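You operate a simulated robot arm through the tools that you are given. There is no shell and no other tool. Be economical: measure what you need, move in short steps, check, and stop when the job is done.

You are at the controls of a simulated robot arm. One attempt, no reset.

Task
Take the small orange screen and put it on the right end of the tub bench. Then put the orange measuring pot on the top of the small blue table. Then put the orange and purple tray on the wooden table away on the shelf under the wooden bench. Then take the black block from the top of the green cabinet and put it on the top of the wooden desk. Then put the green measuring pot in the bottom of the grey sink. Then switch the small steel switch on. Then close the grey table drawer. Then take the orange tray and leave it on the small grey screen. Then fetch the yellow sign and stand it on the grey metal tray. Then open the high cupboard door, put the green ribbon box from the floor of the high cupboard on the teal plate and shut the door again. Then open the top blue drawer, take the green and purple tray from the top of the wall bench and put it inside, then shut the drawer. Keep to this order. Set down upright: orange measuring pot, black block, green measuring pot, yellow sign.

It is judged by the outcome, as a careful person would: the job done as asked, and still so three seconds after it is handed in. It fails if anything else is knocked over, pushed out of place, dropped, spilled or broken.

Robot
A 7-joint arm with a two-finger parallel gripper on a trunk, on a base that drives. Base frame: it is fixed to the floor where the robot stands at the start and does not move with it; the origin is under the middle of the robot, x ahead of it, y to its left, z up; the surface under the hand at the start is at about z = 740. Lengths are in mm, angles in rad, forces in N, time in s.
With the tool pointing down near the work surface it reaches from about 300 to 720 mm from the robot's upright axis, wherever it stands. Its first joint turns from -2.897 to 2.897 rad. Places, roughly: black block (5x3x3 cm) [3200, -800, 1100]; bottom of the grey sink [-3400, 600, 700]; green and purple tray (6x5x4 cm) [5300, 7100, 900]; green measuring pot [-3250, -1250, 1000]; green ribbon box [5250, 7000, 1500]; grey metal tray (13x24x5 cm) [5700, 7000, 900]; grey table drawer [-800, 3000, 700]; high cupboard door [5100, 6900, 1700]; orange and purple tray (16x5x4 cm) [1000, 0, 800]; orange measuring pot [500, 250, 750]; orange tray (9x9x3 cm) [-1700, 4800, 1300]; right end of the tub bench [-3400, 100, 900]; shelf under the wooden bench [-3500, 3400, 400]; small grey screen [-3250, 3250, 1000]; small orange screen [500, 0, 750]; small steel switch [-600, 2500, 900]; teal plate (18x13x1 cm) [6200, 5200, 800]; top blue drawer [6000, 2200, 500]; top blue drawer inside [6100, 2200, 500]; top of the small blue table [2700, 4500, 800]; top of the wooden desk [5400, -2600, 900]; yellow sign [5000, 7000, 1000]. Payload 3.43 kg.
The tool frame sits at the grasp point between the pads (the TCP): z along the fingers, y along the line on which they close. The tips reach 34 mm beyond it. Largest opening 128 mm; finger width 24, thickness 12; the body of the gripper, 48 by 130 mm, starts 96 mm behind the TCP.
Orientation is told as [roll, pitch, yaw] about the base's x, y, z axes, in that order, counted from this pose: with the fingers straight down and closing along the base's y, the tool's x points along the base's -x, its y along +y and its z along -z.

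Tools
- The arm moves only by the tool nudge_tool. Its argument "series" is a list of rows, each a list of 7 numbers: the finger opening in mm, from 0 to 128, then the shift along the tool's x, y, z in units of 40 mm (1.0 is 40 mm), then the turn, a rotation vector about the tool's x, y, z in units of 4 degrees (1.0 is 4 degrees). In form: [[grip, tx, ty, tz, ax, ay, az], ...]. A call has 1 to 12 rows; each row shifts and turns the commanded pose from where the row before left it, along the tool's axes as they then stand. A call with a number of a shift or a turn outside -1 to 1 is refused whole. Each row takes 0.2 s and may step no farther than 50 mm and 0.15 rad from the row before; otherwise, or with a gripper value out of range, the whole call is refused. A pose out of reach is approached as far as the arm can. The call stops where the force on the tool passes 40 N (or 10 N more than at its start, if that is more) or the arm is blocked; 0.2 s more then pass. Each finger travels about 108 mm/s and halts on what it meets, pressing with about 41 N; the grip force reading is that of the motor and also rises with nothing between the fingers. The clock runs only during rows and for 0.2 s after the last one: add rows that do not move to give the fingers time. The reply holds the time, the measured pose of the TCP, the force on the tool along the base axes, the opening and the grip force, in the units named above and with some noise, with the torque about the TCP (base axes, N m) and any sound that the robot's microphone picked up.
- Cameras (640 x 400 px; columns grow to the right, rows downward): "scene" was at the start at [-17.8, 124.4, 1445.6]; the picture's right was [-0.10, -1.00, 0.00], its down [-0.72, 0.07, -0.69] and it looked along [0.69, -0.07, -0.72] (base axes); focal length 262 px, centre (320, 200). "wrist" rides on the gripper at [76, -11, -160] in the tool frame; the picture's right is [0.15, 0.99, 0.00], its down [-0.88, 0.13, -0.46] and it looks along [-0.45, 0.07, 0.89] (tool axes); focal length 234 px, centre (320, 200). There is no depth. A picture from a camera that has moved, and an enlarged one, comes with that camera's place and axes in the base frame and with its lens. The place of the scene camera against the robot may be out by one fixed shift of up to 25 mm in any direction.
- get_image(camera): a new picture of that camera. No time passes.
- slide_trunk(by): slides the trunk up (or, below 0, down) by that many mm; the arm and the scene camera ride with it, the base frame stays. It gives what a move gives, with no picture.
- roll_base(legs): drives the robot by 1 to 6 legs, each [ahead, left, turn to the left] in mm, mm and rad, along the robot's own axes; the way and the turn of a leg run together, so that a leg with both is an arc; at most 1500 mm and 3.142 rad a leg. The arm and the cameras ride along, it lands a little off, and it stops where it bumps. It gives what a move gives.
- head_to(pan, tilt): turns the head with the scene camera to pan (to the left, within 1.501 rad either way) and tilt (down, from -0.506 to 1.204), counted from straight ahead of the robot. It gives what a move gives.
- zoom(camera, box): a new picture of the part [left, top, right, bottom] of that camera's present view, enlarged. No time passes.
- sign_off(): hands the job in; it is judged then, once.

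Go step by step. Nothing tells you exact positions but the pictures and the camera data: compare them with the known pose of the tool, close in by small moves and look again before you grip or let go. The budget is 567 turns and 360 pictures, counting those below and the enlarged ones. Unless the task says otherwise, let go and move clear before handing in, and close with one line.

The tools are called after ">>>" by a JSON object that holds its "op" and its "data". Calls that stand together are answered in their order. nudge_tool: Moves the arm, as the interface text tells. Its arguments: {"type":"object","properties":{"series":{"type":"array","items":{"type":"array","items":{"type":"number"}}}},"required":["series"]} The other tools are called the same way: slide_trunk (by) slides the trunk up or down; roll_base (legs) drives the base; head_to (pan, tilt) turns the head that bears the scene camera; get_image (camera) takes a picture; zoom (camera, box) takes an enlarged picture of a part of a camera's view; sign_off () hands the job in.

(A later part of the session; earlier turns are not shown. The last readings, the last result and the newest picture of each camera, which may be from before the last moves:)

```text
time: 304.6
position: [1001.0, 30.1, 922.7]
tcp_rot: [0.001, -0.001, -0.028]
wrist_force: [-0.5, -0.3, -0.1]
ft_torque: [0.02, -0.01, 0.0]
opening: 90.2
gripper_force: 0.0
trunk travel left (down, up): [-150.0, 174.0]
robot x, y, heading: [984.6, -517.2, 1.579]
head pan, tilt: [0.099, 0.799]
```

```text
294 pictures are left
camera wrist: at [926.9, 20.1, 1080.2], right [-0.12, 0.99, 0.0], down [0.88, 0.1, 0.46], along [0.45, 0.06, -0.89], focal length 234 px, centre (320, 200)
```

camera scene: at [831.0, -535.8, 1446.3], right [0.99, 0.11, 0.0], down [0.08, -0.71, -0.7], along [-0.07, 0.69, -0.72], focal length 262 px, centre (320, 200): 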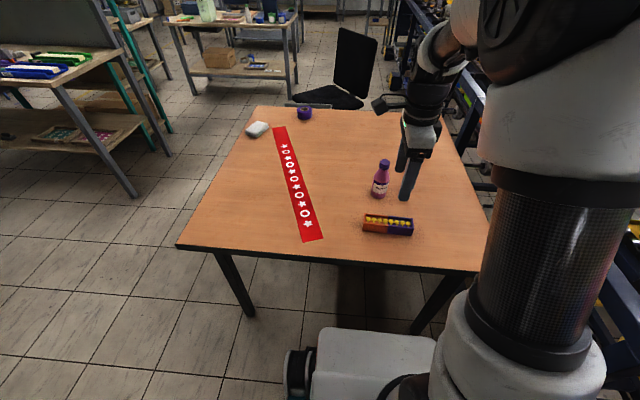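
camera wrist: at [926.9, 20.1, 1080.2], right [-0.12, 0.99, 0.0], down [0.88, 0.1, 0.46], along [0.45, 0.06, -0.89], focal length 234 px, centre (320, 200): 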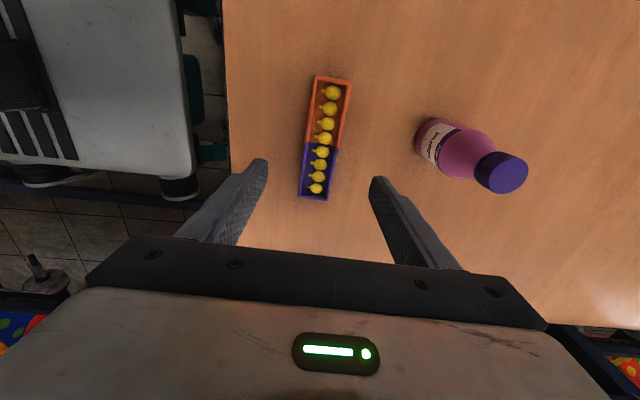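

>>> {"op": "nudge_tool", "data": {"series": [[90, 0, 0.08, 0.9, 0, 0, 0.3], [90, 0, 0, 0.9, 0, 0, 0], [90, 0, 0, 0.9, 0, 0, 0], [90, 0, 0, 0.7, 0, 0, 0], [90, 0, 0, 0.1, 0, 0, 0], [70, 0, 0, 0, 0, 0, 0], [50, 0, 0, 0, 0, 0, 0], [20, 0, 0, 0, 0, 0, 0], [0, 0, 0, 0, 0, 0, 0], [0, 0, 0, 0, 0, 0, 0]]}}

>>> {"op": "get_image", "data": {"camera": "wrist"}}

```text
time: 306.8
position: [1002.6, 33.8, 780.9]
tcp_rot: [0.002, -0.001, -0.048]
wrist_force: [-0.5, 0.2, 0.0]
ft_torque: [-0.01, 0.0, -0.03]
opening: 44.2
gripper_force: 41.6
trunk travel left (down, up): [-150.0, 174.0]
robot x, y, heading: [988.3, -518.3, 1.574]
head pan, tilt: [0.099, 0.799]
```

```text
293 pictures are left
camera wrist: at [928.4, 25.1, 939.6], right [-0.1, 1.0, 0.0], down [0.89, 0.09, 0.46], along [0.45, 0.05, -0.89], focal length 234 px, centre (320, 200)
```

wrist: 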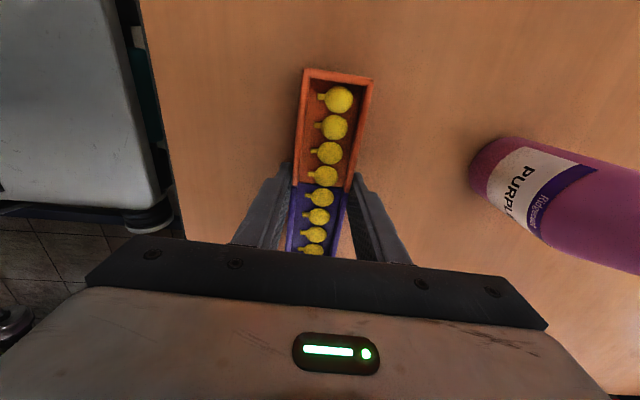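

Gripped at 44 mm. The shelf under a bench has low headroom, so I'll need a tilted grasp with the tray lengthwise to the reach. First: lift a little, turn 90°, and set it down lengthwise for a regrasp.

>>> {"op": "nudge_tool", "data": {"series": [[0, 0, 0, -0.3, 0, 0, 0], [0, 0, 0, -0.6, 0, 0, 0], [0, 0, 0, -0.6, 0, 0, 0.9375], [0, 0, 0, 0, 0, 0, 0.9375], [0, 0, 0, 0, 0, 0, 0.9375], [0, 0, 0, 0, 0, 0, 0.9375], [0, 0, 0, 0, 0, 0, 0.9375], [0, 0, 0, 0, 0, 0, 0.9375], [0, 0, 0, 0, 0, 0, 0.9375], [0, 0, 0, 0, 0, 0, 0.9375], [0, 0, 0, 0, 0, 0, 0.9375]]}}

>>> {"op": "nudge_tool", "data": {"series": [[0, 0, 0, 0, 0, 0, 0.9375], [0, 0, 0, 0, 0, 0, 0.9375], [0, 0, 0, 0, 0, 0, 0.9375], [0, 0, 0, 0, 0, 0, 0.9375], [0, 0, 0, 0, 0, 0, 0.9375], [0, 0, 0, 0, 0, 0, 0.9375], [0, 0, 0, 0, 0, 0, 0.9375], [0, 0, 0, 0, 0, 0, 0.9375], [0, 0, 0, 0, 0, 0, 0.9375], [0, 0, 0, 0, 0, 0, 0.9375], [0, 0, 0, 0, 0, 0, 0.9375], [0, 0, 0, 0, 0, 0, 0.9375]]}}

>>> {"op": "get_image", "data": {"camera": "scene"}}

```text
time: 309.2
position: [1004.1, 32.9, 840.2]
tcp_rot: [0.001, 0.001, -0.64]
wrist_force: [0.9, 0.8, -0.4]
ft_torque: [0.0, -0.01, 0.01]
opening: 44.3
gripper_force: 40.9
trunk travel left (down, up): [-150.0, 174.0]
robot x, y, heading: [985.8, -513.7, 1.584]
head pan, tilt: [0.099, 0.799]
```

```text
time: 311.8
position: [1003.0, 34.4, 839.8]
tcp_rot: [0.001, 0.001, -1.424]
wrist_force: [0.4, -0.6, -0.8]
ft_torque: [-0.01, -0.03, 0.01]
opening: 44.5
gripper_force: 41.1
trunk travel left (down, up): [-150.0, 174.0]
robot x, y, heading: [988.0, -518.4, 1.582]
head pan, tilt: [0.099, 0.799]
```

```text
292 pictures are left
camera scene: at [831.0, -535.8, 1446.2], right [0.99, 0.11, 0.0], down [0.08, -0.71, -0.7], along [-0.07, 0.69, -0.72], focal length 262 px, centre (320, 200)
```

scene: 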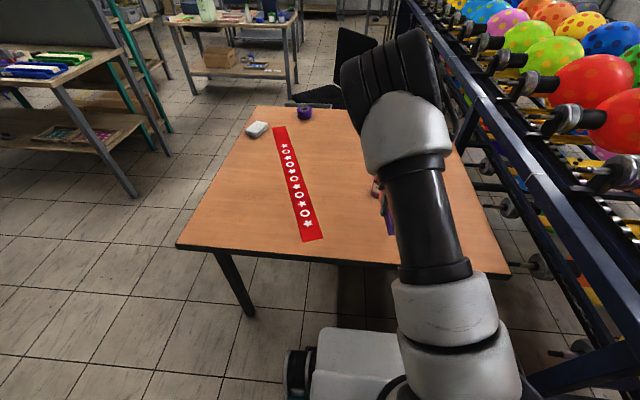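

The wrist reached it. Finishing the turn, shifting 80 mm west away from the bottle, and setting the tray down.

>>> {"op": "nudge_tool", "data": {"series": [[0, 0, 0, 0, 0, 0, 1.0], [0, 0, 0, 0, 0, 0, 1.0], [0, -0.2, -0.7, 0, 0, 0, 0.1], [0, -0.2, -0.7, 0, 0, 0, 0], [0, -0.2, -0.6, 0, 0, 0, 0], [0, 0, 0, 0.6, 0, 0, 0], [0, 0, 0, 0.5, 0, 0, 0], [0, 0, 0, 0.25, 0, 0, 0], [0, 0, 0, 0.1, 0, 0, 0], [0, 0, 0, 0.1, 0, 0, 0], [0, 0, 0, 0, 0, 0, 0]]}}

>>> {"op": "get_image", "data": {"camera": "wrist"}}

```text
time: 314.2
position: [923.6, 9.3, 781.2]
tcp_rot: [-0.001, 0.004, -1.57]
wrist_force: [0.1, -2.0, 19.7]
ft_torque: [-1.14, -0.05, 0.05]
opening: 44.5
gripper_force: 41.5
trunk travel left (down, up): [-150.0, 174.0]
robot x, y, heading: [985.4, -517.7, 1.583]
head pan, tilt: [0.099, 0.799]
```

```text
291 pictures are left
camera wrist: at [913.7, 84.4, 939.6], right [0.99, 0.15, 0.0], down [0.13, -0.88, 0.45], along [0.07, -0.45, -0.89], focal length 234 px, centre (320, 200)
```

wrist: 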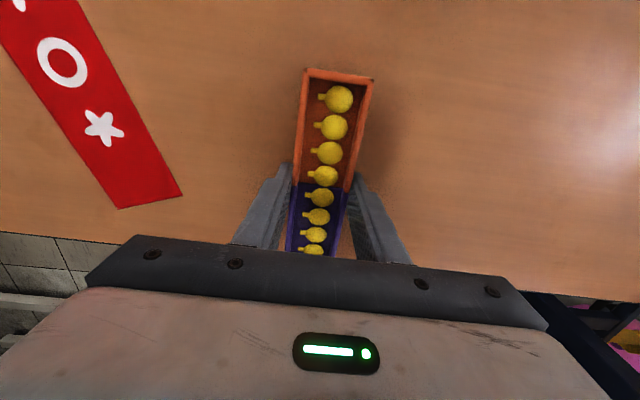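

Tray set down lengthwise. Opening, rising, then tilting the hand 60° so the fingers point forward.

>>> {"op": "nudge_tool", "data": {"series": [[70, 0, 0, 0, 0, 0, 0], [85, 0, 0, 0, 0, 0, 0], [85, 0, 0, -0.9, 0, 0, 0], [85, 0, 0, -0.9, 0, 0, 0], [85, -0.9, 0, -0.2, 0, 0, 0], [85, -0.9, 0, 0, 0, 1, 0], [85, 0, 0, 0, 0, 1, 0], [85, 0, 0, 0, 0, 1, 0], [85, 0, 0, 0, 0, 1, 0], [85, 0, 0, 0, 0, 1, 0], [85, 0, 0, 0, 0, 1, 0], [85, 0, 0, 0, 0, 1, 0]]}}

>>> {"op": "nudge_tool", "data": {"series": [[85, 0, 0, 0, 0, 1, 0], [85, 0, 0, 0, 0, 1, 0], [85, 0, 0, 0, 0, 1, 0], [85, 0, 0, 0, 0, 1, 0], [85, 0, 0, 0, 0, 1, 0], [85, 0, 0, 0, 0, 1, 0], [85, 0, 0, 0, 0, 1, 0], [85, 0, 0, 0, 0, 1, 0], [85, 0, 0, 0, 0, 0, 0]]}}

>>> {"op": "get_image", "data": {"camera": "scene"}}

>>> {"op": "get_image", "data": {"camera": "wrist"}}

```text
time: 316.8
position: [924.6, -68.6, 847.2]
tcp_rot: [0.009, 0.409, -1.565]
wrist_force: [-0.3, 1.0, 0.5]
ft_torque: [0.03, 0.02, -0.02]
opening: 84.9
gripper_force: 0.1
out of reach, approached as far as the arm can: row 11, 12
trunk travel left (down, up): [-150.0, 174.0]
robot x, y, heading: [990.3, -516.7, 1.58]
head pan, tilt: [0.099, 0.799]
```

```text
time: 318.8
position: [920.2, -48.4, 839.4]
tcp_rot: [0.011, 0.966, -1.56]
wrist_force: [-0.2, -0.1, 0.0]
ft_torque: [0.0, 0.01, -0.04]
opening: 85.0
gripper_force: 0.0
out of reach, approached as far as the arm can: row 6, 7, 8
trunk travel left (down, up): [-150.0, 174.0]
robot x, y, heading: [987.9, -516.3, 1.581]
head pan, tilt: [0.099, 0.799]
```

```text
290 pictures are left
camera scene: at [831.0, -535.8, 1446.2], right [0.99, 0.11, 0.0], down [0.08, -0.71, -0.7], along [-0.07, 0.69, -0.72], focal length 262 px, centre (320, 200)
```

scene: 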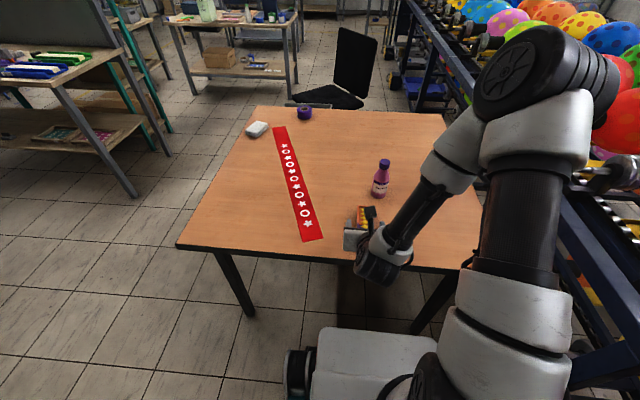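

```text
289 pictures are left
camera wrist: at [909.2, -136.6, 991.1], right [0.99, 0.09, 0.13], down [0.14, -0.87, -0.47], along [0.07, 0.48, -0.88], focal length 234 px, centre (320, 200)
```

wrist: 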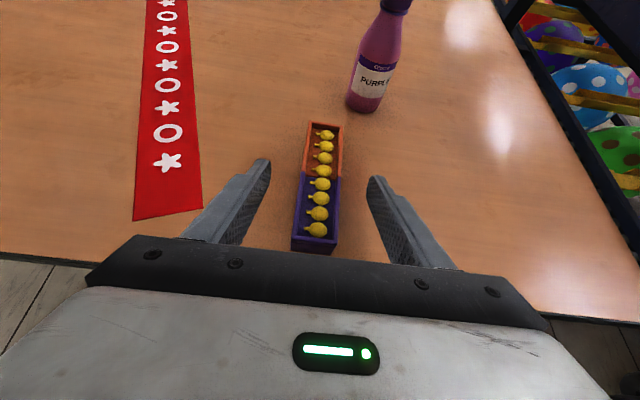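

Tilt of 55° is reached with the camera on top. Moving in over the tray's middle with the fingers straddling it.

>>> {"op": "nudge_tool", "data": {"series": [[85, -0.19, 0.08, 0.667, 0, 0, 0], [85, -0.19, 0, 0.667, 0, 0, 0], [85, -0.19, 0, 0.667, 0, 0, 0], [85, 0, 0, 0, 0, 0, 0]]}}

>>> {"op": "get_image", "data": {"camera": "wrist"}}

```text
time: 319.8
position: [922.1, 3.2, 774.7]
tcp_rot: [0.012, 0.967, -1.56]
wrist_force: [0.2, -0.1, 0.5]
ft_torque: [0.0, 0.03, 0.04]
opening: 84.8
gripper_force: 0.1
trunk travel left (down, up): [-150.0, 174.0]
robot x, y, heading: [988.7, -514.6, 1.578]
head pan, tilt: [0.099, 0.799]
```

```text
288 pictures are left
camera wrist: at [912.0, -85.2, 926.6], right [0.99, 0.09, 0.13], down [0.14, -0.88, -0.46], along [0.07, 0.48, -0.88], focal length 234 px, centre (320, 200)
```

wrist: 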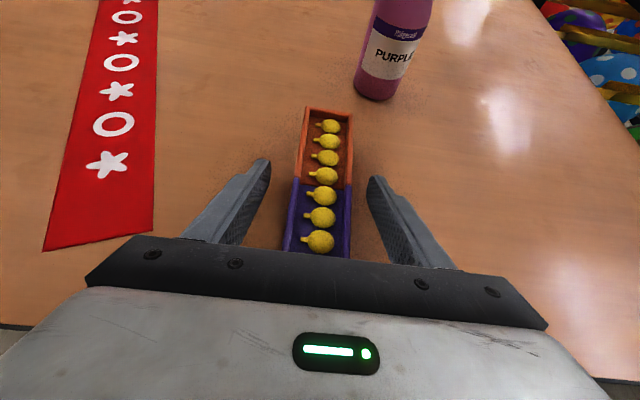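

>>> {"op": "nudge_tool", "data": {"series": [[60, 0, 0, 0, 0, 0, 0], [40, 0, 0, 0, 0, 0, 0], [0, 0, 0, 0, 0, 0, 0], [0, 0, 0, 0, 0, 0, 0], [0, 0.16, 0, -0.11, 0, 0, 0], [0, 0.3, 0, -0.2, 0, 0, 0], [0, 0.6, 0, -0.4, 0, 0, 0], [0, 0.6, 0, -0.4, 0, 0, 0], [0, 0, 0, 0, 0, 0, 0]]}}

>>> {"op": "get_image", "data": {"camera": "wrist"}}

>>> {"op": "get_image", "data": {"camera": "scene"}}

```text
time: 321.8
position: [923.1, 6.3, 856.1]
tcp_rot: [0.012, 0.966, -1.558]
wrist_force: [0.1, 0.7, -1.5]
ft_torque: [-0.02, 0.0, 0.01]
opening: 44.4
gripper_force: 41.2
trunk travel left (down, up): [-150.0, 174.0]
robot x, y, heading: [984.9, -517.0, 1.58]
head pan, tilt: [0.099, 0.799]
```

```text
287 pictures are left
camera wrist: at [912.2, -82.7, 1007.5], right [0.99, 0.09, 0.13], down [0.14, -0.88, -0.46], along [0.07, 0.48, -0.88], focal length 234 px, centre (320, 200)
```

wrist: 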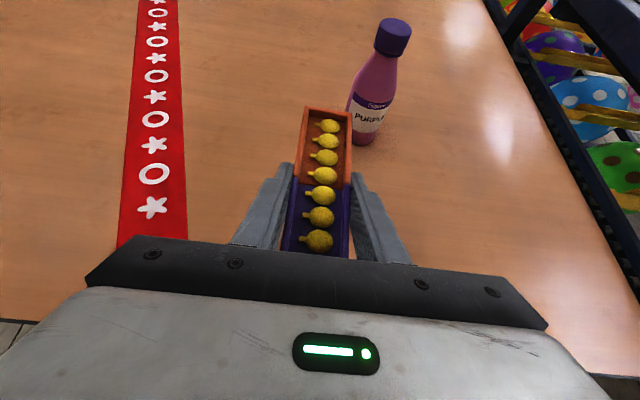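

```text
286 pictures are left
camera scene: at [831.0, -535.9, 1446.2], right [0.99, 0.11, 0.0], down [0.08, -0.71, -0.7], along [-0.07, 0.69, -0.72], focal length 262 px, centre (320, 200)
```

scene: 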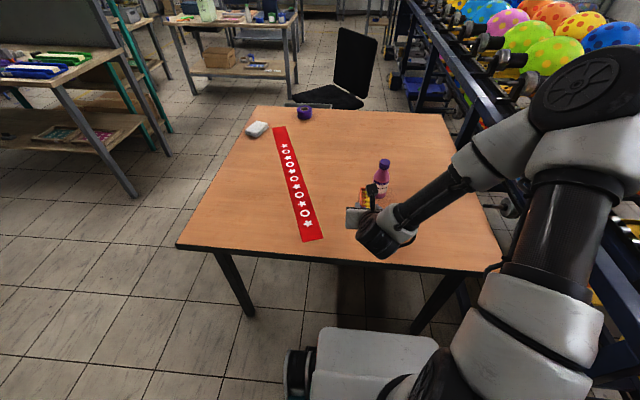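

Tray held level in the tilted grip. Raising it, then sidestepping west and driving down the corridor toward the west side.

>>> {"op": "nudge_tool", "data": {"series": [[0, 0.7, 0, -0.48, 0, 0, 0], [0, 0.7, 0, -0.48, 0, 0, 0], [0, 0.7, 0, -0.48, 0, 0, 0], [0, 0, 0, 0, 0, 0, 0]]}}

>>> {"op": "roll_base", "data": {"legs": [[0, 1150, 0], [480, 130, 0], [0, 0, 1.57], [900, -150, 0], [900, 0, 0]]}}

>>> {"op": "head_to", "data": {"pan": -0.8, "tilt": 0.4}}

>>> {"op": "get_image", "data": {"camera": "scene"}}

>>> {"op": "get_image", "data": {"camera": "wrist"}}

```text
time: 322.8
position: [921.9, 6.2, 958.1]
tcp_rot: [0.011, 0.966, -1.559]
wrist_force: [-0.7, 0.4, -0.5]
ft_torque: [0.01, 0.0, 0.01]
opening: 44.8
gripper_force: 41.4
trunk travel left (down, up): [-150.0, 174.0]
robot x, y, heading: [985.9, -515.1, 1.577]
head pan, tilt: [0.099, 0.799]
```

```text
time: 349.6
position: [-2668.6, -100.9, 957.3]
tcp_rot: [0.011, 0.965, 0.059]
wrist_force: [0.1, 0.1, -0.2]
ft_torque: [0.04, 0.03, 0.01]
opening: 44.7
gripper_force: 40.0
trunk travel left (down, up): [-150.0, 174.0]
robot x, y, heading: [-2145.5, -12.2, -3.091]
head pan, tilt: [0.099, 0.799]
```

```text
time: 350.8
position: [-2668.2, -101.3, 957.3]
tcp_rot: [0.012, 0.964, 0.06]
wrist_force: [-0.1, 0.7, -0.7]
ft_torque: [0.0, -0.02, 0.01]
opening: 44.7
gripper_force: 41.2
trunk travel left (down, up): [-150.0, 174.0]
robot x, y, heading: [-2148.8, -12.0, -3.09]
head pan, tilt: [-0.799, 0.4]
```

```text
285 pictures are left
camera scene: at [-2127.2, -92.0, 1481.3], right [0.68, 0.74, 0.0], down [0.29, -0.26, -0.92], along [-0.68, 0.62, -0.39], focal length 262 px, centre (320, 200)
```

scene: 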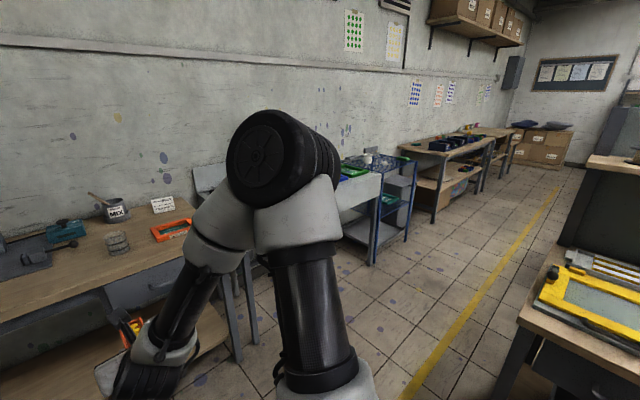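

```text
284 pictures are left
camera wrist: at [-2578.3, -109.1, 1109.4], right [-0.13, 0.98, 0.13], down [0.87, 0.18, -0.46], along [-0.48, 0.05, -0.88], focal length 234 px, centre (320, 200)
```

wrist: 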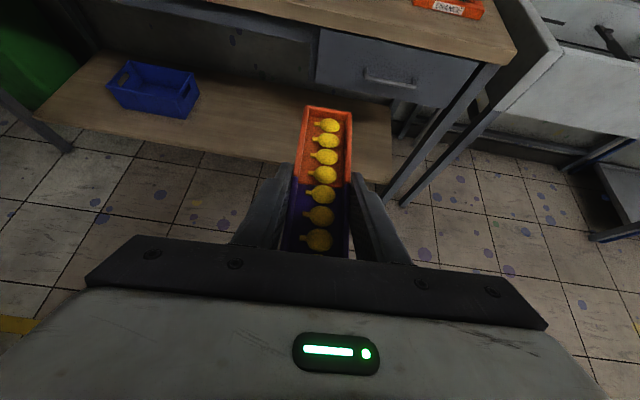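

The way north along the yellow line is clear; the wooden bench with a lower shelf stands along the west wall (y≈2840–4360). Driving north.

>>> {"op": "roll_base", "data": {"legs": [[350, 0, -0.05], [0, 0, -1.571], [1100, 180, 0], [1100, 0, 0], [900, 0, 0]]}}

>>> {"op": "head_to", "data": {"pan": 0.9, "tilt": 0.5}}

>>> {"op": "get_image", "data": {"camera": "scene"}}

```text
time: 371.9
position: [-2865.9, 3611.3, 955.6]
tcp_rot: [0.012, 0.963, -1.527]
wrist_force: [0.0, 0.3, -1.6]
ft_torque: [-0.01, 0.01, 0.0]
opening: 44.6
gripper_force: 40.9
trunk travel left (down, up): [-150.0, 174.0]
robot x, y, heading: [-2782.6, 3091.5, 1.606]
head pan, tilt: [-0.799, 0.4]
```

```text
time: 373.6
position: [-2865.5, 3610.5, 956.3]
tcp_rot: [0.013, 0.965, -1.528]
wrist_force: [0.1, 0.1, -1.0]
ft_torque: [0.01, 0.03, 0.01]
opening: 44.6
gripper_force: 41.3
trunk travel left (down, up): [-150.0, 174.0]
robot x, y, heading: [-2784.3, 3091.9, 1.613]
head pan, tilt: [0.901, 0.499]
```

```text
283 pictures are left
camera scene: at [-3002.2, 3040.6, 1472.2], right [0.59, 0.81, 0.0], down [0.39, -0.28, -0.88], along [-0.71, 0.52, -0.48], focal length 262 px, centre (320, 200)
```

scene: 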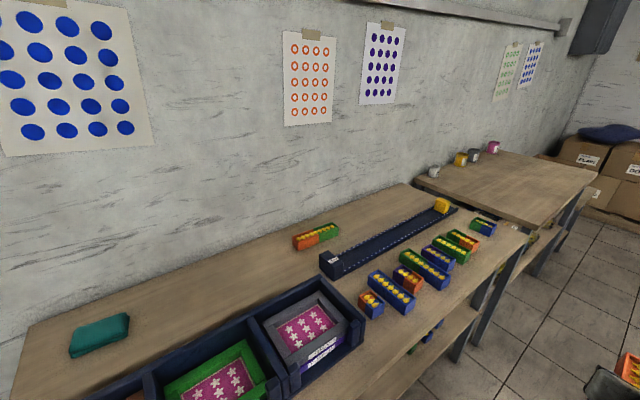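

This bench is the right one (front edge x≈-3165, y≈2700–4116); the shelf is below. Backing off and turning to face it.

>>> {"op": "roll_base", "data": {"legs": [[380, -290, 0], [0, 0, 1.53]]}}

>>> {"op": "head_to", "data": {"pan": 0.2, "tilt": 0.6}}

>>> {"op": "get_image", "data": {"camera": "scene"}}

>>> {"op": "get_image", "data": {"camera": "wrist"}}

```text
time: 380.9
position: [-3032.3, 3401.8, 956.6]
tcp_rot: [0.013, 0.965, 0.037]
wrist_force: [0.4, 0.0, -0.1]
ft_torque: [0.04, -0.01, 0.0]
opening: 44.8
gripper_force: 40.6
trunk travel left (down, up): [-150.0, 174.0]
robot x, y, heading: [-2512.0, 3484.6, -3.11]
head pan, tilt: [0.901, 0.499]
```

```text
time: 382.0
position: [-3032.4, 3400.7, 956.8]
tcp_rot: [0.013, 0.965, 0.039]
wrist_force: [0.2, -0.5, -0.3]
ft_torque: [-0.02, 0.01, 0.0]
opening: 44.6
gripper_force: 40.6
trunk travel left (down, up): [-150.0, 174.0]
robot x, y, heading: [-2506.5, 3479.6, -3.104]
head pan, tilt: [0.201, 0.6]
```

```text
282 pictures are left
camera scene: at [-2509.6, 3314.4, 1463.1], right [-0.23, 0.97, 0.0], down [0.55, 0.13, -0.83], along [-0.8, -0.19, -0.56], focal length 262 px, centre (320, 200)
```

scene: 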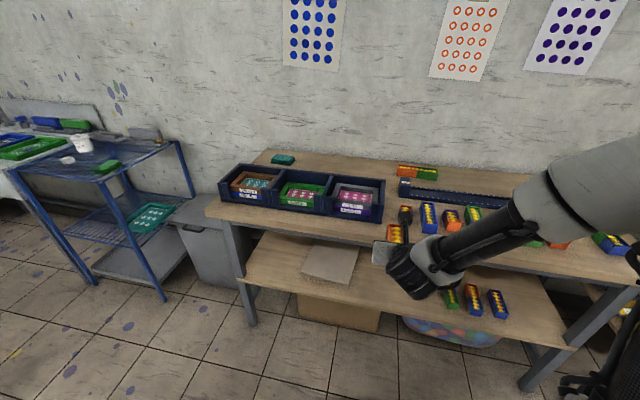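

```text
281 pictures are left
camera wrist: at [-2942.0, 3391.7, 1109.4], right [-0.11, 0.99, 0.13], down [0.87, 0.16, -0.46], along [-0.48, 0.06, -0.88], focal length 234 px, centre (320, 200)
```

wrist: 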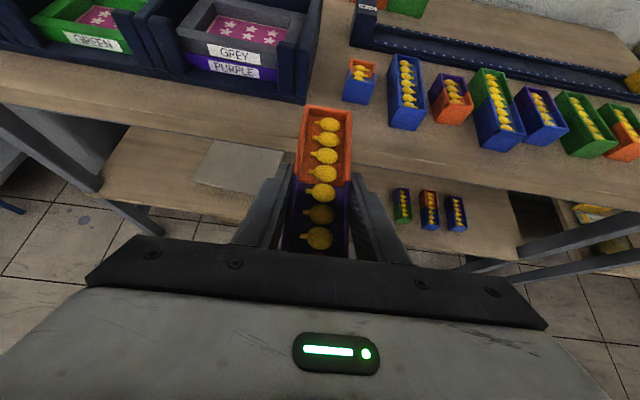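

Other little trays stand in a row on the shelf (shelf front x≈-3225, z≈400); there is room at y≈3560. Aligning the base, lowering trunk and hand in front of the bench.

>>> {"op": "roll_base", "data": {"legs": [[0, -160, -0.037]]}}

>>> {"op": "slide_trunk", "data": {"by": -150}}

>>> {"op": "nudge_tool", "data": {"series": [[0, -0.8, 0, 0.55, 0, 0, 0], [0, -0.8, 0, 0.55, 0, 0, 0], [0, -0.8, 0, 0.55, 0, 0, 0], [0, -0.8, 0, 0.55, 0, 0, 0], [0, -0.8, 0, 0.55, 0, 0, 0], [0, 0, 0, 0, 0, 0, 0]]}}

>>> {"op": "get_image", "data": {"camera": "wrist"}}

>>> {"op": "get_image", "data": {"camera": "scene"}}

```text
time: 384.2
position: [-3035.4, 3580.9, 957.0]
tcp_rot: [0.012, 0.965, 0.004]
wrist_force: [-0.1, -0.4, -1.5]
ft_torque: [-0.02, -0.06, -0.03]
opening: 44.6
gripper_force: 41.6
trunk travel left (down, up): [-150.0, 174.0]
robot x, y, heading: [-2513.5, 3642.4, 3.142]
head pan, tilt: [0.201, 0.6]
```

```text
time: 385.9
position: [-3037.8, 3581.1, 808.3]
tcp_rot: [0.012, 0.963, 0.003]
wrist_force: [0.1, 0.0, -0.8]
ft_torque: [-0.01, 0.0, -0.01]
opening: 44.9
gripper_force: 41.7
trunk travel left (down, up): [0.0, 324.0]
robot x, y, heading: [-2514.9, 3641.5, 3.139]
head pan, tilt: [0.201, 0.6]
```

```text
time: 387.3
position: [-3039.0, 3582.1, 614.0]
tcp_rot: [0.013, 0.967, 0.004]
wrist_force: [0.3, -0.8, -0.8]
ft_torque: [0.0, -0.03, 0.0]
opening: 44.7
gripper_force: 41.1
trunk travel left (down, up): [0.0, 324.0]
robot x, y, heading: [-2513.7, 3641.1, 3.142]
head pan, tilt: [0.201, 0.6]
```

```text
280 pictures are left
camera wrist: at [-2948.9, 3568.7, 766.9], right [-0.08, 0.99, 0.13], down [0.88, 0.13, -0.46], along [-0.48, 0.08, -0.88], focal length 234 px, centre (320, 200)
```

wrist: 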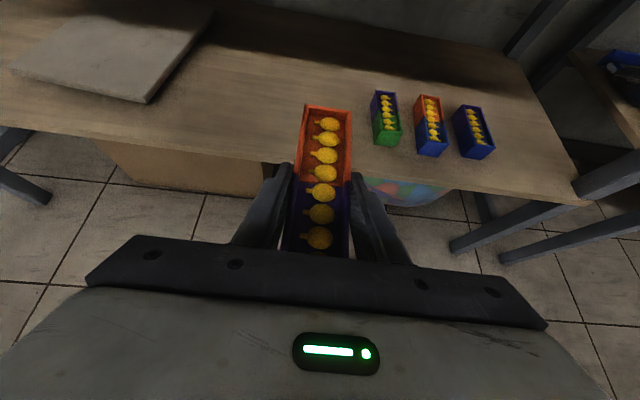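

```text
279 pictures are left
camera scene: at [-2517.8, 3475.4, 1313.1], right [-0.2, 0.98, 0.0], down [0.55, 0.11, -0.83], along [-0.81, -0.16, -0.56], focal length 262 px, centre (320, 200)
```

scene: 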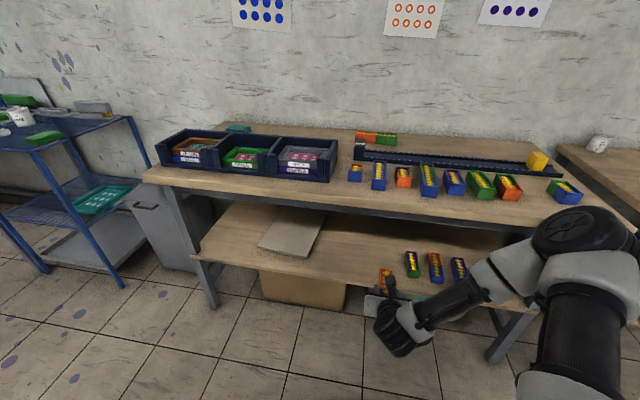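

Shelf top estimated z≈386. Lowering the tray to z≈450 and driving forward so it enters between the mat and the green tray.

>>> {"op": "nudge_tool", "data": {"series": [[0, -0.82, 0, 0.565, 0, 0, 0], [0, -0.82, 0, 0.565, 0, 0, 0], [0, -0.82, 0, 0.565, 0, 0, 0], [0, -0.7, 0, 0.48, 0, 0, 0], [0, 0, 0, 0, 0, 0, 0]]}}

>>> {"op": "roll_base", "data": {"legs": [[150, 0, 0]]}}

>>> {"op": "get_image", "data": {"camera": "wrist"}}

>>> {"op": "get_image", "data": {"camera": "scene"}}

```text
time: 388.5
position: [-3036.1, 3582.8, 460.5]
tcp_rot: [0.013, 0.965, 0.003]
wrist_force: [0.4, 0.9, -1.3]
ft_torque: [0.0, 0.01, -0.01]
opening: 44.6
gripper_force: 40.5
trunk travel left (down, up): [0.0, 324.0]
robot x, y, heading: [-2510.6, 3641.5, 3.138]
head pan, tilt: [0.201, 0.6]
```

```text
time: 389.9
position: [-3184.1, 3582.7, 460.1]
tcp_rot: [0.012, 0.965, 0.005]
wrist_force: [0.5, 1.2, -0.9]
ft_torque: [-0.02, -0.03, -0.01]
opening: 44.8
gripper_force: 41.3
trunk travel left (down, up): [0.0, 324.0]
robot x, y, heading: [-2661.9, 3645.6, 3.146]
head pan, tilt: [0.201, 0.6]
```

```text
278 pictures are left
camera wrist: at [-3095.6, 3569.9, 612.9], right [-0.08, 0.99, 0.13], down [0.88, 0.13, -0.46], along [-0.48, 0.07, -0.88], focal length 234 px, centre (320, 200)
```

wrist: 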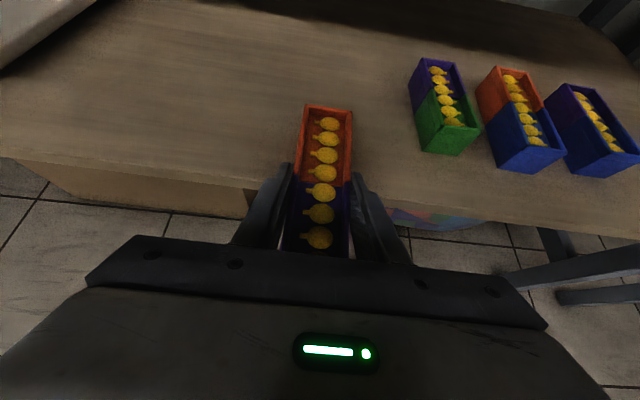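

```text
277 pictures are left
camera scene: at [-2667.5, 3475.7, 1313.1], right [-0.2, 0.98, 0.0], down [0.55, 0.11, -0.83], along [-0.81, -0.16, -0.56], focal length 262 px, centre (320, 200)
```

scene: 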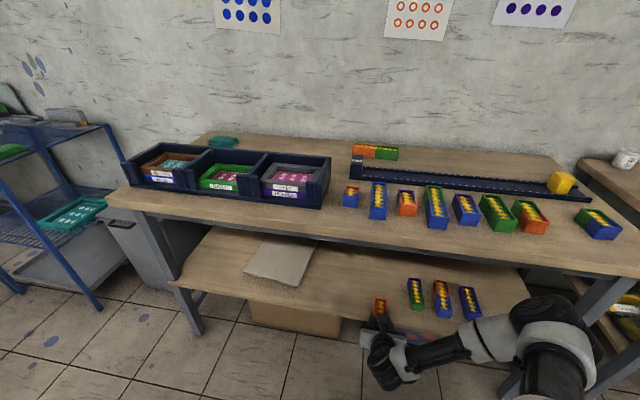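

Tray clears the shelf edge. Driving in a bit more.

>>> {"op": "roll_base", "data": {"legs": [[140, 0, 0]]}}

>>> {"op": "get_image", "data": {"camera": "wrist"}}

```text
time: 391.4
position: [-3325.2, 3586.0, 461.1]
tcp_rot: [0.014, 0.968, 0.005]
wrist_force: [-0.3, 0.4, -1.1]
ft_torque: [0.02, -0.02, 0.0]
opening: 44.6
gripper_force: 41.0
trunk travel left (down, up): [0.0, 324.0]
robot x, y, heading: [-2803.5, 3643.0, 3.141]
head pan, tilt: [0.201, 0.6]
stopped in leg 1: the robot was blocked; the commanded pose is now the measured one
```

```text
276 pictures are left
camera wrist: at [-3234.7, 3571.1, 613.9], right [-0.07, 0.99, 0.13], down [0.88, 0.13, -0.46], along [-0.48, 0.08, -0.88], focal length 234 px, centre (320, 200)
```

wrist: 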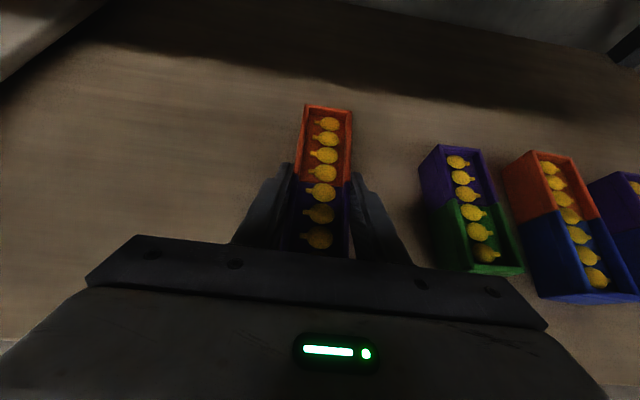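

The base just touched something at the end of that leg; backing off 20 mm and reaching with the arm instead, then lowering.

>>> {"op": "roll_base", "data": {"legs": [[-20, 0, 0]]}}

>>> {"op": "nudge_tool", "data": {"series": [[0, 0.5, 0, 0.72, 0, 0, 0], [0, 0.3, 0, 0.42, 0, 0, 0], [0, -0.33, 0, 0.23, 0, 0, 0], [0, -0.1, 0, 0.07, 0, 0, 0], [0, -0.1, 0, 0.07, 0, 0, 0], [0, -0.08, 0, 0.056, 0, 0, 0], [0, -0.08, 0, 0.056, 0, 0, 0], [0, 0, 0, 0, 0, 0, 0]]}}

>>> {"op": "get_image", "data": {"camera": "wrist"}}

```text
time: 392.2
position: [-3306.5, 3585.4, 459.8]
tcp_rot: [0.01, 0.963, 0.0]
wrist_force: [-0.1, 0.0, -0.6]
ft_torque: [-0.03, 0.04, -0.01]
opening: 44.8
gripper_force: 40.7
trunk travel left (down, up): [0.0, 324.0]
robot x, y, heading: [-2782.3, 3640.8, 3.14]
head pan, tilt: [0.201, 0.6]
```

```text
time: 393.2
position: [-3365.2, 3584.5, 448.9]
tcp_rot: [0.005, 0.983, -0.004]
wrist_force: [2.8, 0.7, 16.8]
ft_torque: [-0.07, -1.28, -0.01]
opening: 44.4
gripper_force: 40.9
trunk travel left (down, up): [0.0, 324.0]
robot x, y, heading: [-2783.8, 3640.3, 3.139]
head pan, tilt: [0.201, 0.6]
stopped in row 5: the force on the tool passed its limit at 51 N (the readings are from after the stop); the commanded pose is now the measured one
```

```text
275 pictures are left
camera wrist: at [-3274.8, 3570.7, 599.7], right [-0.07, 0.99, 0.12], down [0.87, 0.12, -0.48], along [-0.49, 0.07, -0.87], focal length 234 px, centre (320, 200)
```

wrist: 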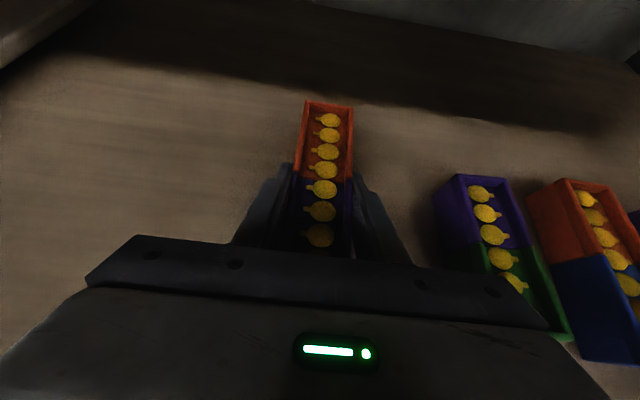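

>>> {"op": "zoom", "data": {"camera": "scene", "box": [330, 240, 490, 360]}}

```text
3.33 times, centred on (410, 300) of scene
camera zoom: at [-2787.3, 3475.6, 1313.0], right [-0.2, 0.98, 0.0], down [0.55, 0.11, -0.83], along [-0.81, -0.16, -0.56], focal length 873 px, centre (20, -133)
```

zoom: 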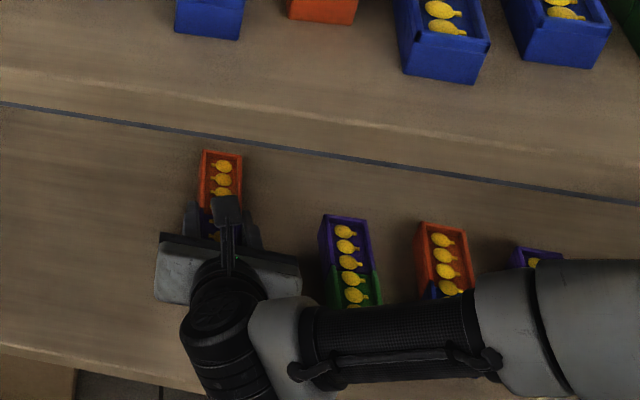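

>>> {"op": "nudge_tool", "data": {"series": [[46, 0, 0, 0, 0, 0, 0], [50, 0, 0, 0, 0, 0, 0], [60, 0, 0, 0, 0, 0, 0], [80, 0, 0, 0, 0, 0, 0], [80, 0, 0, 0, 0, 0, 0]]}}

>>> {"op": "get_image", "data": {"camera": "wrist"}}

```text
time: 394.1
position: [-3367.1, 3592.3, 449.6]
tcp_rot: [0.019, 0.985, -0.004]
wrist_force: [10.7, 7.8, 16.9]
ft_torque: [-0.43, 0.02, 0.24]
opening: 75.6
gripper_force: 0.2
trunk travel left (down, up): [0.0, 324.0]
robot x, y, heading: [-2780.5, 3640.7, 3.136]
head pan, tilt: [0.201, 0.6]
stopped in row 4: the force on the tool passed its limit at 49 N (the readings are from after the stop); the commanded pose is now the measured one
```

```text
273 pictures are left
camera wrist: at [-3275.2, 3575.7, 599.6], right [-0.06, 0.99, 0.13], down [0.87, 0.12, -0.48], along [-0.49, 0.09, -0.87], focal length 234 px, centre (320, 200)
```

wrist: 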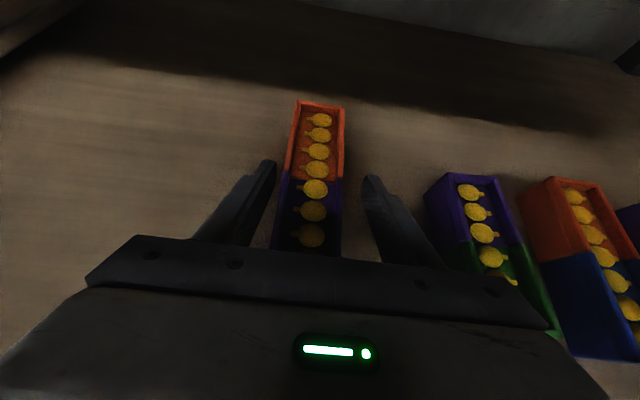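

Released; the fingertips just rub the shelf. Lifting a few mm and backing straight out along the finger direction.

>>> {"op": "nudge_tool", "data": {"series": [[80, 0.12, 0, -0.085, 0, 0, 0], [80, 0.12, 0, -0.085, 0, 0, 0], [80, 0, 0, -0.5, 0, 0, 0], [80, 0, 0, -0.8, 0, 0, 0], [80, 0, 0, -0.9, 0, 0, 0], [80, 0, 0, -0.9, 0, 0, 0], [80, 0, 0, 0, 0, 0, 0]]}}

>>> {"op": "get_image", "data": {"camera": "wrist"}}

```text
time: 395.7
position: [-3265.7, 3586.1, 528.6]
tcp_rot: [0.019, 0.98, -0.002]
wrist_force: [-0.6, -0.1, 0.1]
ft_torque: [-0.03, 0.02, 0.0]
opening: 80.1
gripper_force: 0.0
trunk travel left (down, up): [0.0, 324.0]
robot x, y, heading: [-2782.3, 3641.4, 3.137]
head pan, tilt: [0.201, 0.6]
```

```text
272 pictures are left
camera wrist: at [-3174.1, 3572.1, 680.1], right [-0.06, 0.99, 0.13], down [0.87, 0.12, -0.48], along [-0.49, 0.08, -0.87], focal length 234 px, centre (320, 200)
```

wrist: 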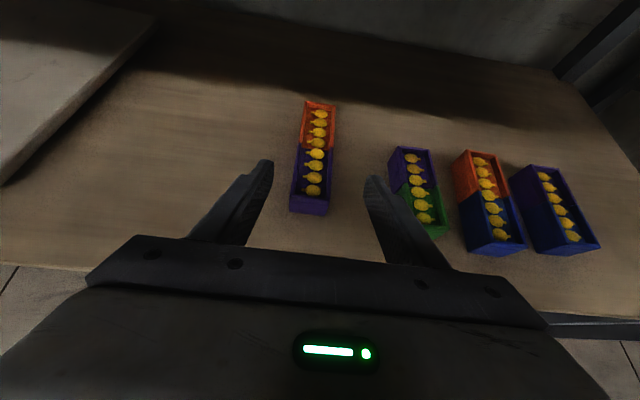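

Tray is neatly on the shelf. Backing away and restoring the arm to a vertical, tucked pose.

>>> {"op": "roll_base", "data": {"legs": [[-400, 0, 0]]}}

>>> {"op": "slide_trunk", "data": {"by": 150}}

>>> {"op": "nudge_tool", "data": {"series": [[60, 0.8, 0, -0.55, 0, 0, 0], [60, 0.8, 0, -0.55, 0, 0, 0], [60, 0.8, 0, -0.55, 0, 0, 0], [60, 0.8, 0, -0.55, 0, 0, 0], [60, 0.8, 0, -0.55, 0, 0, 0], [60, 0.8, 0, -0.55, 0, 0, 0], [60, 0.8, 0, -0.55, 0, 0, 0], [60, 0, 0, 0, 0, -1, 0], [60, 0, 0, 0, 0, -1, 0], [60, 0, 0, 0, 0, -1, 0], [60, 0, 0, 0, 0, -1, 0], [60, 0, 0, 0, 0, -1, 0]]}}

>>> {"op": "nudge_tool", "data": {"series": [[60, 0, 0, 0, 0, -1, 0], [60, 0, 0, 0, 0, -1, 0], [60, 0, 0, 0, 0, -1, 0], [60, 0, 0, 0, 0, -1, 0], [60, 0, 0, 0, 0, -1, 0], [60, 0, 0, 0, 0, -1, 0], [60, 0, 0, 0, 0, -1, 0], [60, 0, 0, 0, 0, -1, 0], [60, 0, 0, 0, 0, -1, 0]]}}

```text
time: 398.2
position: [-2863.9, 3585.2, 529.4]
tcp_rot: [0.018, 0.982, -0.005]
wrist_force: [-0.3, -0.8, -0.3]
ft_torque: [0.01, -0.02, -0.02]
opening: 80.2
gripper_force: 0.0
trunk travel left (down, up): [0.0, 324.0]
robot x, y, heading: [-2383.3, 3638.9, 3.137]
head pan, tilt: [0.201, 0.6]
```

```text
time: 399.9
position: [-2864.4, 3586.6, 678.2]
tcp_rot: [0.017, 0.982, -0.005]
wrist_force: [-0.6, -1.5, 0.2]
ft_torque: [0.01, -0.02, 0.03]
opening: 80.2
gripper_force: 0.0
trunk travel left (down, up): [-150.0, 174.0]
robot x, y, heading: [-2380.6, 3639.8, 3.135]
head pan, tilt: [0.201, 0.6]
```

```text
time: 402.5
position: [-2874.1, 3581.5, 946.5]
tcp_rot: [0.012, 0.633, -0.015]
wrist_force: [0.3, -0.3, -0.5]
ft_torque: [0.02, 0.02, -0.04]
opening: 60.1
gripper_force: 0.2
out of reach, approached as far as the arm can: row 5, 6
trunk travel left (down, up): [-150.0, 174.0]
robot x, y, heading: [-2380.4, 3639.0, 3.138]
head pan, tilt: [0.201, 0.6]
```

```text
time: 404.5
position: [-2872.9, 3581.0, 949.2]
tcp_rot: [0.011, 0.001, -0.022]
wrist_force: [-1.7, 0.5, -1.0]
ft_torque: [0.0, 0.04, 0.0]
opening: 59.8
gripper_force: 0.0
trunk travel left (down, up): [-150.0, 174.0]
robot x, y, heading: [-2381.4, 3641.6, 3.134]
head pan, tilt: [0.201, 0.6]
```

>>> {"op": "nudge_tool", "data": {"series": [[60, 0, 0, -0.3, 0, 0, -0.94], [60, 0, 0, -0.3, 0, 0, -0.94], [60, 0, 0, -0.3, 0, 0, -0.94], [60, 0, 0, -0.3, 0, 0, -0.94], [60, 0, 0, -0.3, 0, 0, -0.94], [60, 0, 0, -0.3, 0, 0, -0.94], [60, 0, 0, 0, 0, 0, -0.94], [60, 0, 0, 0, 0, 0, -0.94], [60, 0, 0, 0, 0, 0, -0.94], [60, 0, 0, 0, 0, 0, -0.94], [60, 0, 0, 0, 0, 0, -0.94], [60, 0, 0, 0, 0, 0, -0.94]]}}

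>>> {"op": "nudge_tool", "data": {"series": [[60, 0, 0, 0, 0, 0, -0.94], [60, 0, 0, 0, 0, 0, -0.94], [60, 0, 0, 0, 0, 0, -0.94], [60, 0, 0, 0, 0, 0, -0.94], [60, 0, 0, 0, 0, 0, -0.94], [60, 0, 0, 0, 0, 0, -0.94], [60, 0, 0, 0, 0, 0, -0.94], [60, 0, 0, 0, 0, 0, -0.94], [60, 0, 0, 0, 0, 0, -0.94], [60, 0, 0, 0, 0, 0, -0.94], [60, 0, 0, 0, 0, 0, -0.94], [60, 0, 0, 0, 0, 0, -0.94]]}}

>>> {"op": "roll_base", "data": {"legs": [[0, 0, 1.571], [0, 0, 1.571]]}}

>>> {"op": "head_to", "data": {"pan": 0.3, "tilt": 0.4}}

>>> {"op": "get_image", "data": {"camera": "scene"}}

```text
time: 407.1
position: [-2872.2, 3579.3, 1020.8]
tcp_rot: [0.01, -0.004, 0.768]
wrist_force: [0.3, 0.7, 0.0]
ft_torque: [-0.02, 0.01, -0.02]
opening: 59.9
gripper_force: 0.0
trunk travel left (down, up): [-150.0, 174.0]
robot x, y, heading: [-2381.6, 3640.4, 3.138]
head pan, tilt: [0.201, 0.6]
```

```text
time: 409.7
position: [-2873.3, 3580.0, 1021.2]
tcp_rot: [0.002, -0.01, 1.557]
wrist_force: [-0.2, 0.0, 0.1]
ft_torque: [0.0, -0.01, 0.03]
opening: 59.9
gripper_force: 0.0
trunk travel left (down, up): [-150.0, 174.0]
robot x, y, heading: [-2379.8, 3639.4, 3.13]
head pan, tilt: [0.201, 0.6]
```

```text
time: 417.9
position: [-1888.6, 3692.7, 1020.1]
tcp_rot: [0.003, -0.012, -1.598]
wrist_force: [0.3, -0.4, 0.1]
ft_torque: [0.02, 0.02, -0.01]
opening: 59.9
gripper_force: 0.1
trunk travel left (down, up): [-150.0, 174.0]
robot x, y, heading: [-2382.0, 3641.4, -0.015]
head pan, tilt: [0.201, 0.6]
```

```text
time: 418.7
position: [-1888.2, 3692.6, 1020.6]
tcp_rot: [0.003, -0.01, -1.598]
wrist_force: [0.5, 0.4, 0.6]
ft_torque: [-0.03, -0.01, -0.03]
opening: 60.3
gripper_force: 0.1
trunk travel left (down, up): [-150.0, 174.0]
robot x, y, heading: [-2382.1, 3638.2, -0.013]
head pan, tilt: [0.3, 0.4]
```

```text
271 pictures are left
camera scene: at [-2388.1, 3799.0, 1481.3], right [0.28, -0.96, 0.0], down [-0.37, -0.11, -0.92], along [0.88, 0.26, -0.39], focal length 262 px, centre (320, 200)
```

scene: 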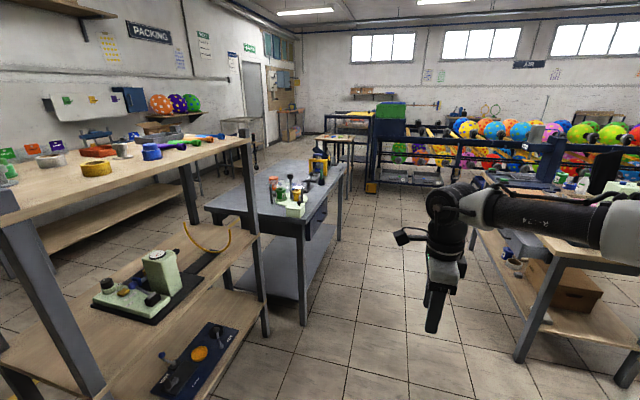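

The east-west aisle at y≈3640 is clear. Driving east, then north and round the rack's end to the east side.

>>> {"op": "roll_base", "data": {"legs": [[1450, 0, 0.013], [1430, 0, 0], [0, 0, 1.571], [1000, 0, 0], [930, 0, 0], [0, 0, -1.571]]}}

```text
time: 449.7
position: [908.7, 5659.8, 1020.4]
tcp_rot: [0.003, -0.011, -1.524]
wrist_force: [-0.2, 0.5, -0.1]
ft_torque: [-0.02, -0.01, 0.0]
opening: 60.0
gripper_force: 0.2
trunk travel left (down, up): [-150.0, 174.0]
robot x, y, heading: [418.9, 5568.2, 0.059]
head pan, tilt: [0.3, 0.4]
```

>>> {"op": "roll_base", "data": {"legs": [[1450, 0, -0.055], [1450, 0, 0]]}}

>>> {"op": "head_to", "data": {"pan": -1.3, "tilt": 0.35}}

>>> {"op": "get_image", "data": {"camera": "scene"}}

>>> {"op": "head_to", "data": {"pan": 0.4, "tilt": 0.35}}

>>> {"op": "get_image", "data": {"camera": "scene"}}

```text
time: 463.7
position: [3792.9, 5697.7, 1020.5]
tcp_rot: [0.003, -0.01, -1.557]
wrist_force: [-0.3, -0.4, 0.6]
ft_torque: [-0.02, -0.01, -0.02]
opening: 59.8
gripper_force: 0.1
trunk travel left (down, up): [-150.0, 174.0]
robot x, y, heading: [3299.0, 5625.9, 0.025]
head pan, tilt: [0.3, 0.4]
```

```text
time: 465.3
position: [3793.2, 5697.4, 1019.1]
tcp_rot: [0.004, -0.009, -1.557]
wrist_force: [-0.3, 0.3, -0.7]
ft_torque: [-0.02, -0.02, 0.01]
opening: 59.9
gripper_force: 0.2
trunk travel left (down, up): [-150.0, 174.0]
robot x, y, heading: [3303.4, 5623.7, 0.024]
head pan, tilt: [-1.3, 0.351]
```

```text
270 pictures are left
camera scene: at [3228.3, 5663.8, 1485.8], right [-0.96, -0.29, 0.0], down [-0.1, 0.33, -0.94], along [0.27, -0.9, -0.34], focal length 262 px, centre (320, 200)
```

scene: 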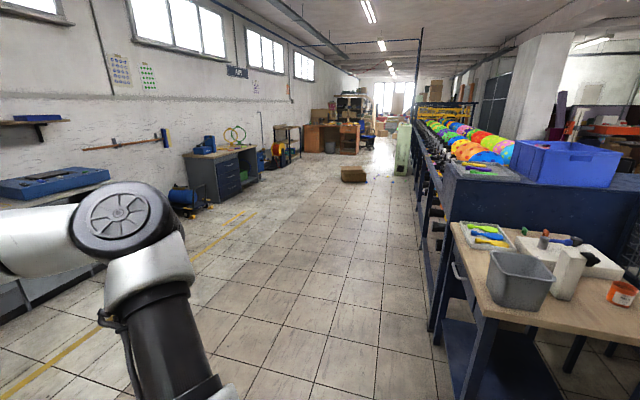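

```text
time: 467.1
position: [3791.9, 5698.0, 1019.8]
tcp_rot: [0.003, -0.011, -1.557]
wrist_force: [0.2, -0.1, 1.0]
ft_torque: [-0.01, 0.02, 0.0]
opening: 60.2
gripper_force: 0.0
trunk travel left (down, up): [-150.0, 174.0]
robot x, y, heading: [3301.5, 5624.6, 0.022]
head pan, tilt: [0.4, 0.351]
```

```text
269 pictures are left
camera scene: at [3286.1, 5791.1, 1485.8], right [0.41, -0.91, 0.0], down [-0.31, -0.14, -0.94], along [0.86, 0.39, -0.34], focal length 262 px, centre (320, 200)
```

scene: 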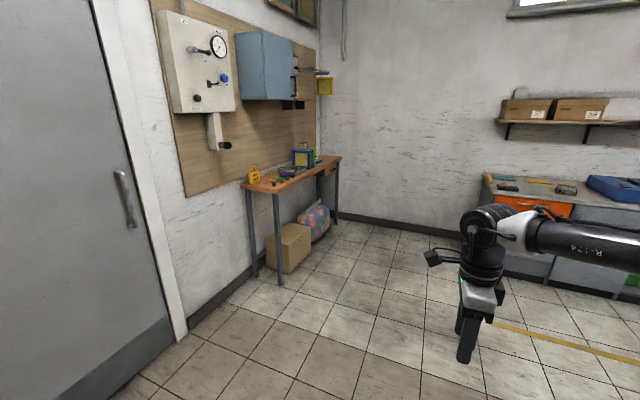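

A long clear aisle runs south on the east side; the pale-green cabinet is at its end with a cardboard box on the floor nearby. Driving south.

>>> {"op": "roll_base", "data": {"legs": [[0, 0, -1.594], [1400, 350, 0], [1400, 0, 0], [1400, 0, 0]]}}

>>> {"op": "head_to", "data": {"pan": 0.15, "tilt": 0.4}}

>>> {"op": "get_image", "data": {"camera": "scene"}}

```text
time: 491.5
position: [3648.5, 910.9, 1021.5]
tcp_rot: [0.002, -0.01, 3.09]
wrist_force: [0.2, 0.5, 0.5]
ft_torque: [-0.01, -0.03, -0.01]
opening: 60.2
gripper_force: 0.1
trunk travel left (down, up): [-150.0, 174.0]
robot x, y, heading: [3604.4, 1406.6, -1.612]
head pan, tilt: [0.4, 0.351]
```

```text
time: 492.2
position: [3648.4, 911.9, 1020.3]
tcp_rot: [0.005, -0.009, 3.089]
wrist_force: [0.1, 0.3, 0.3]
ft_torque: [0.06, -0.02, -0.01]
opening: 60.0
gripper_force: 0.0
trunk travel left (down, up): [-150.0, 174.0]
robot x, y, heading: [3605.9, 1402.6, -1.614]
head pan, tilt: [0.15, 0.4]
```

```text
268 pictures are left
camera scene: at [3753.1, 1390.6, 1481.3], right [-0.99, -0.11, 0.0], down [-0.04, 0.39, -0.92], along [0.1, -0.92, -0.39], focal length 262 px, centre (320, 200)
```

scene: 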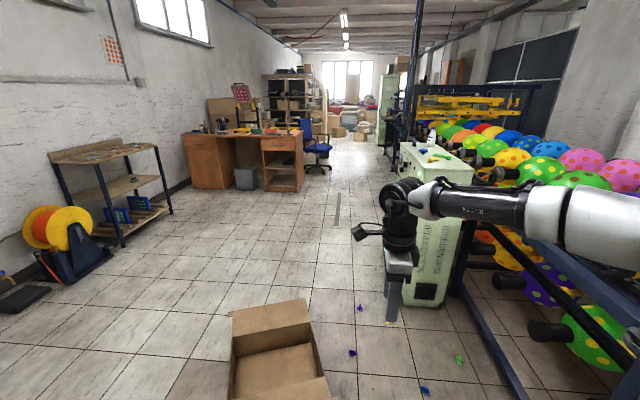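

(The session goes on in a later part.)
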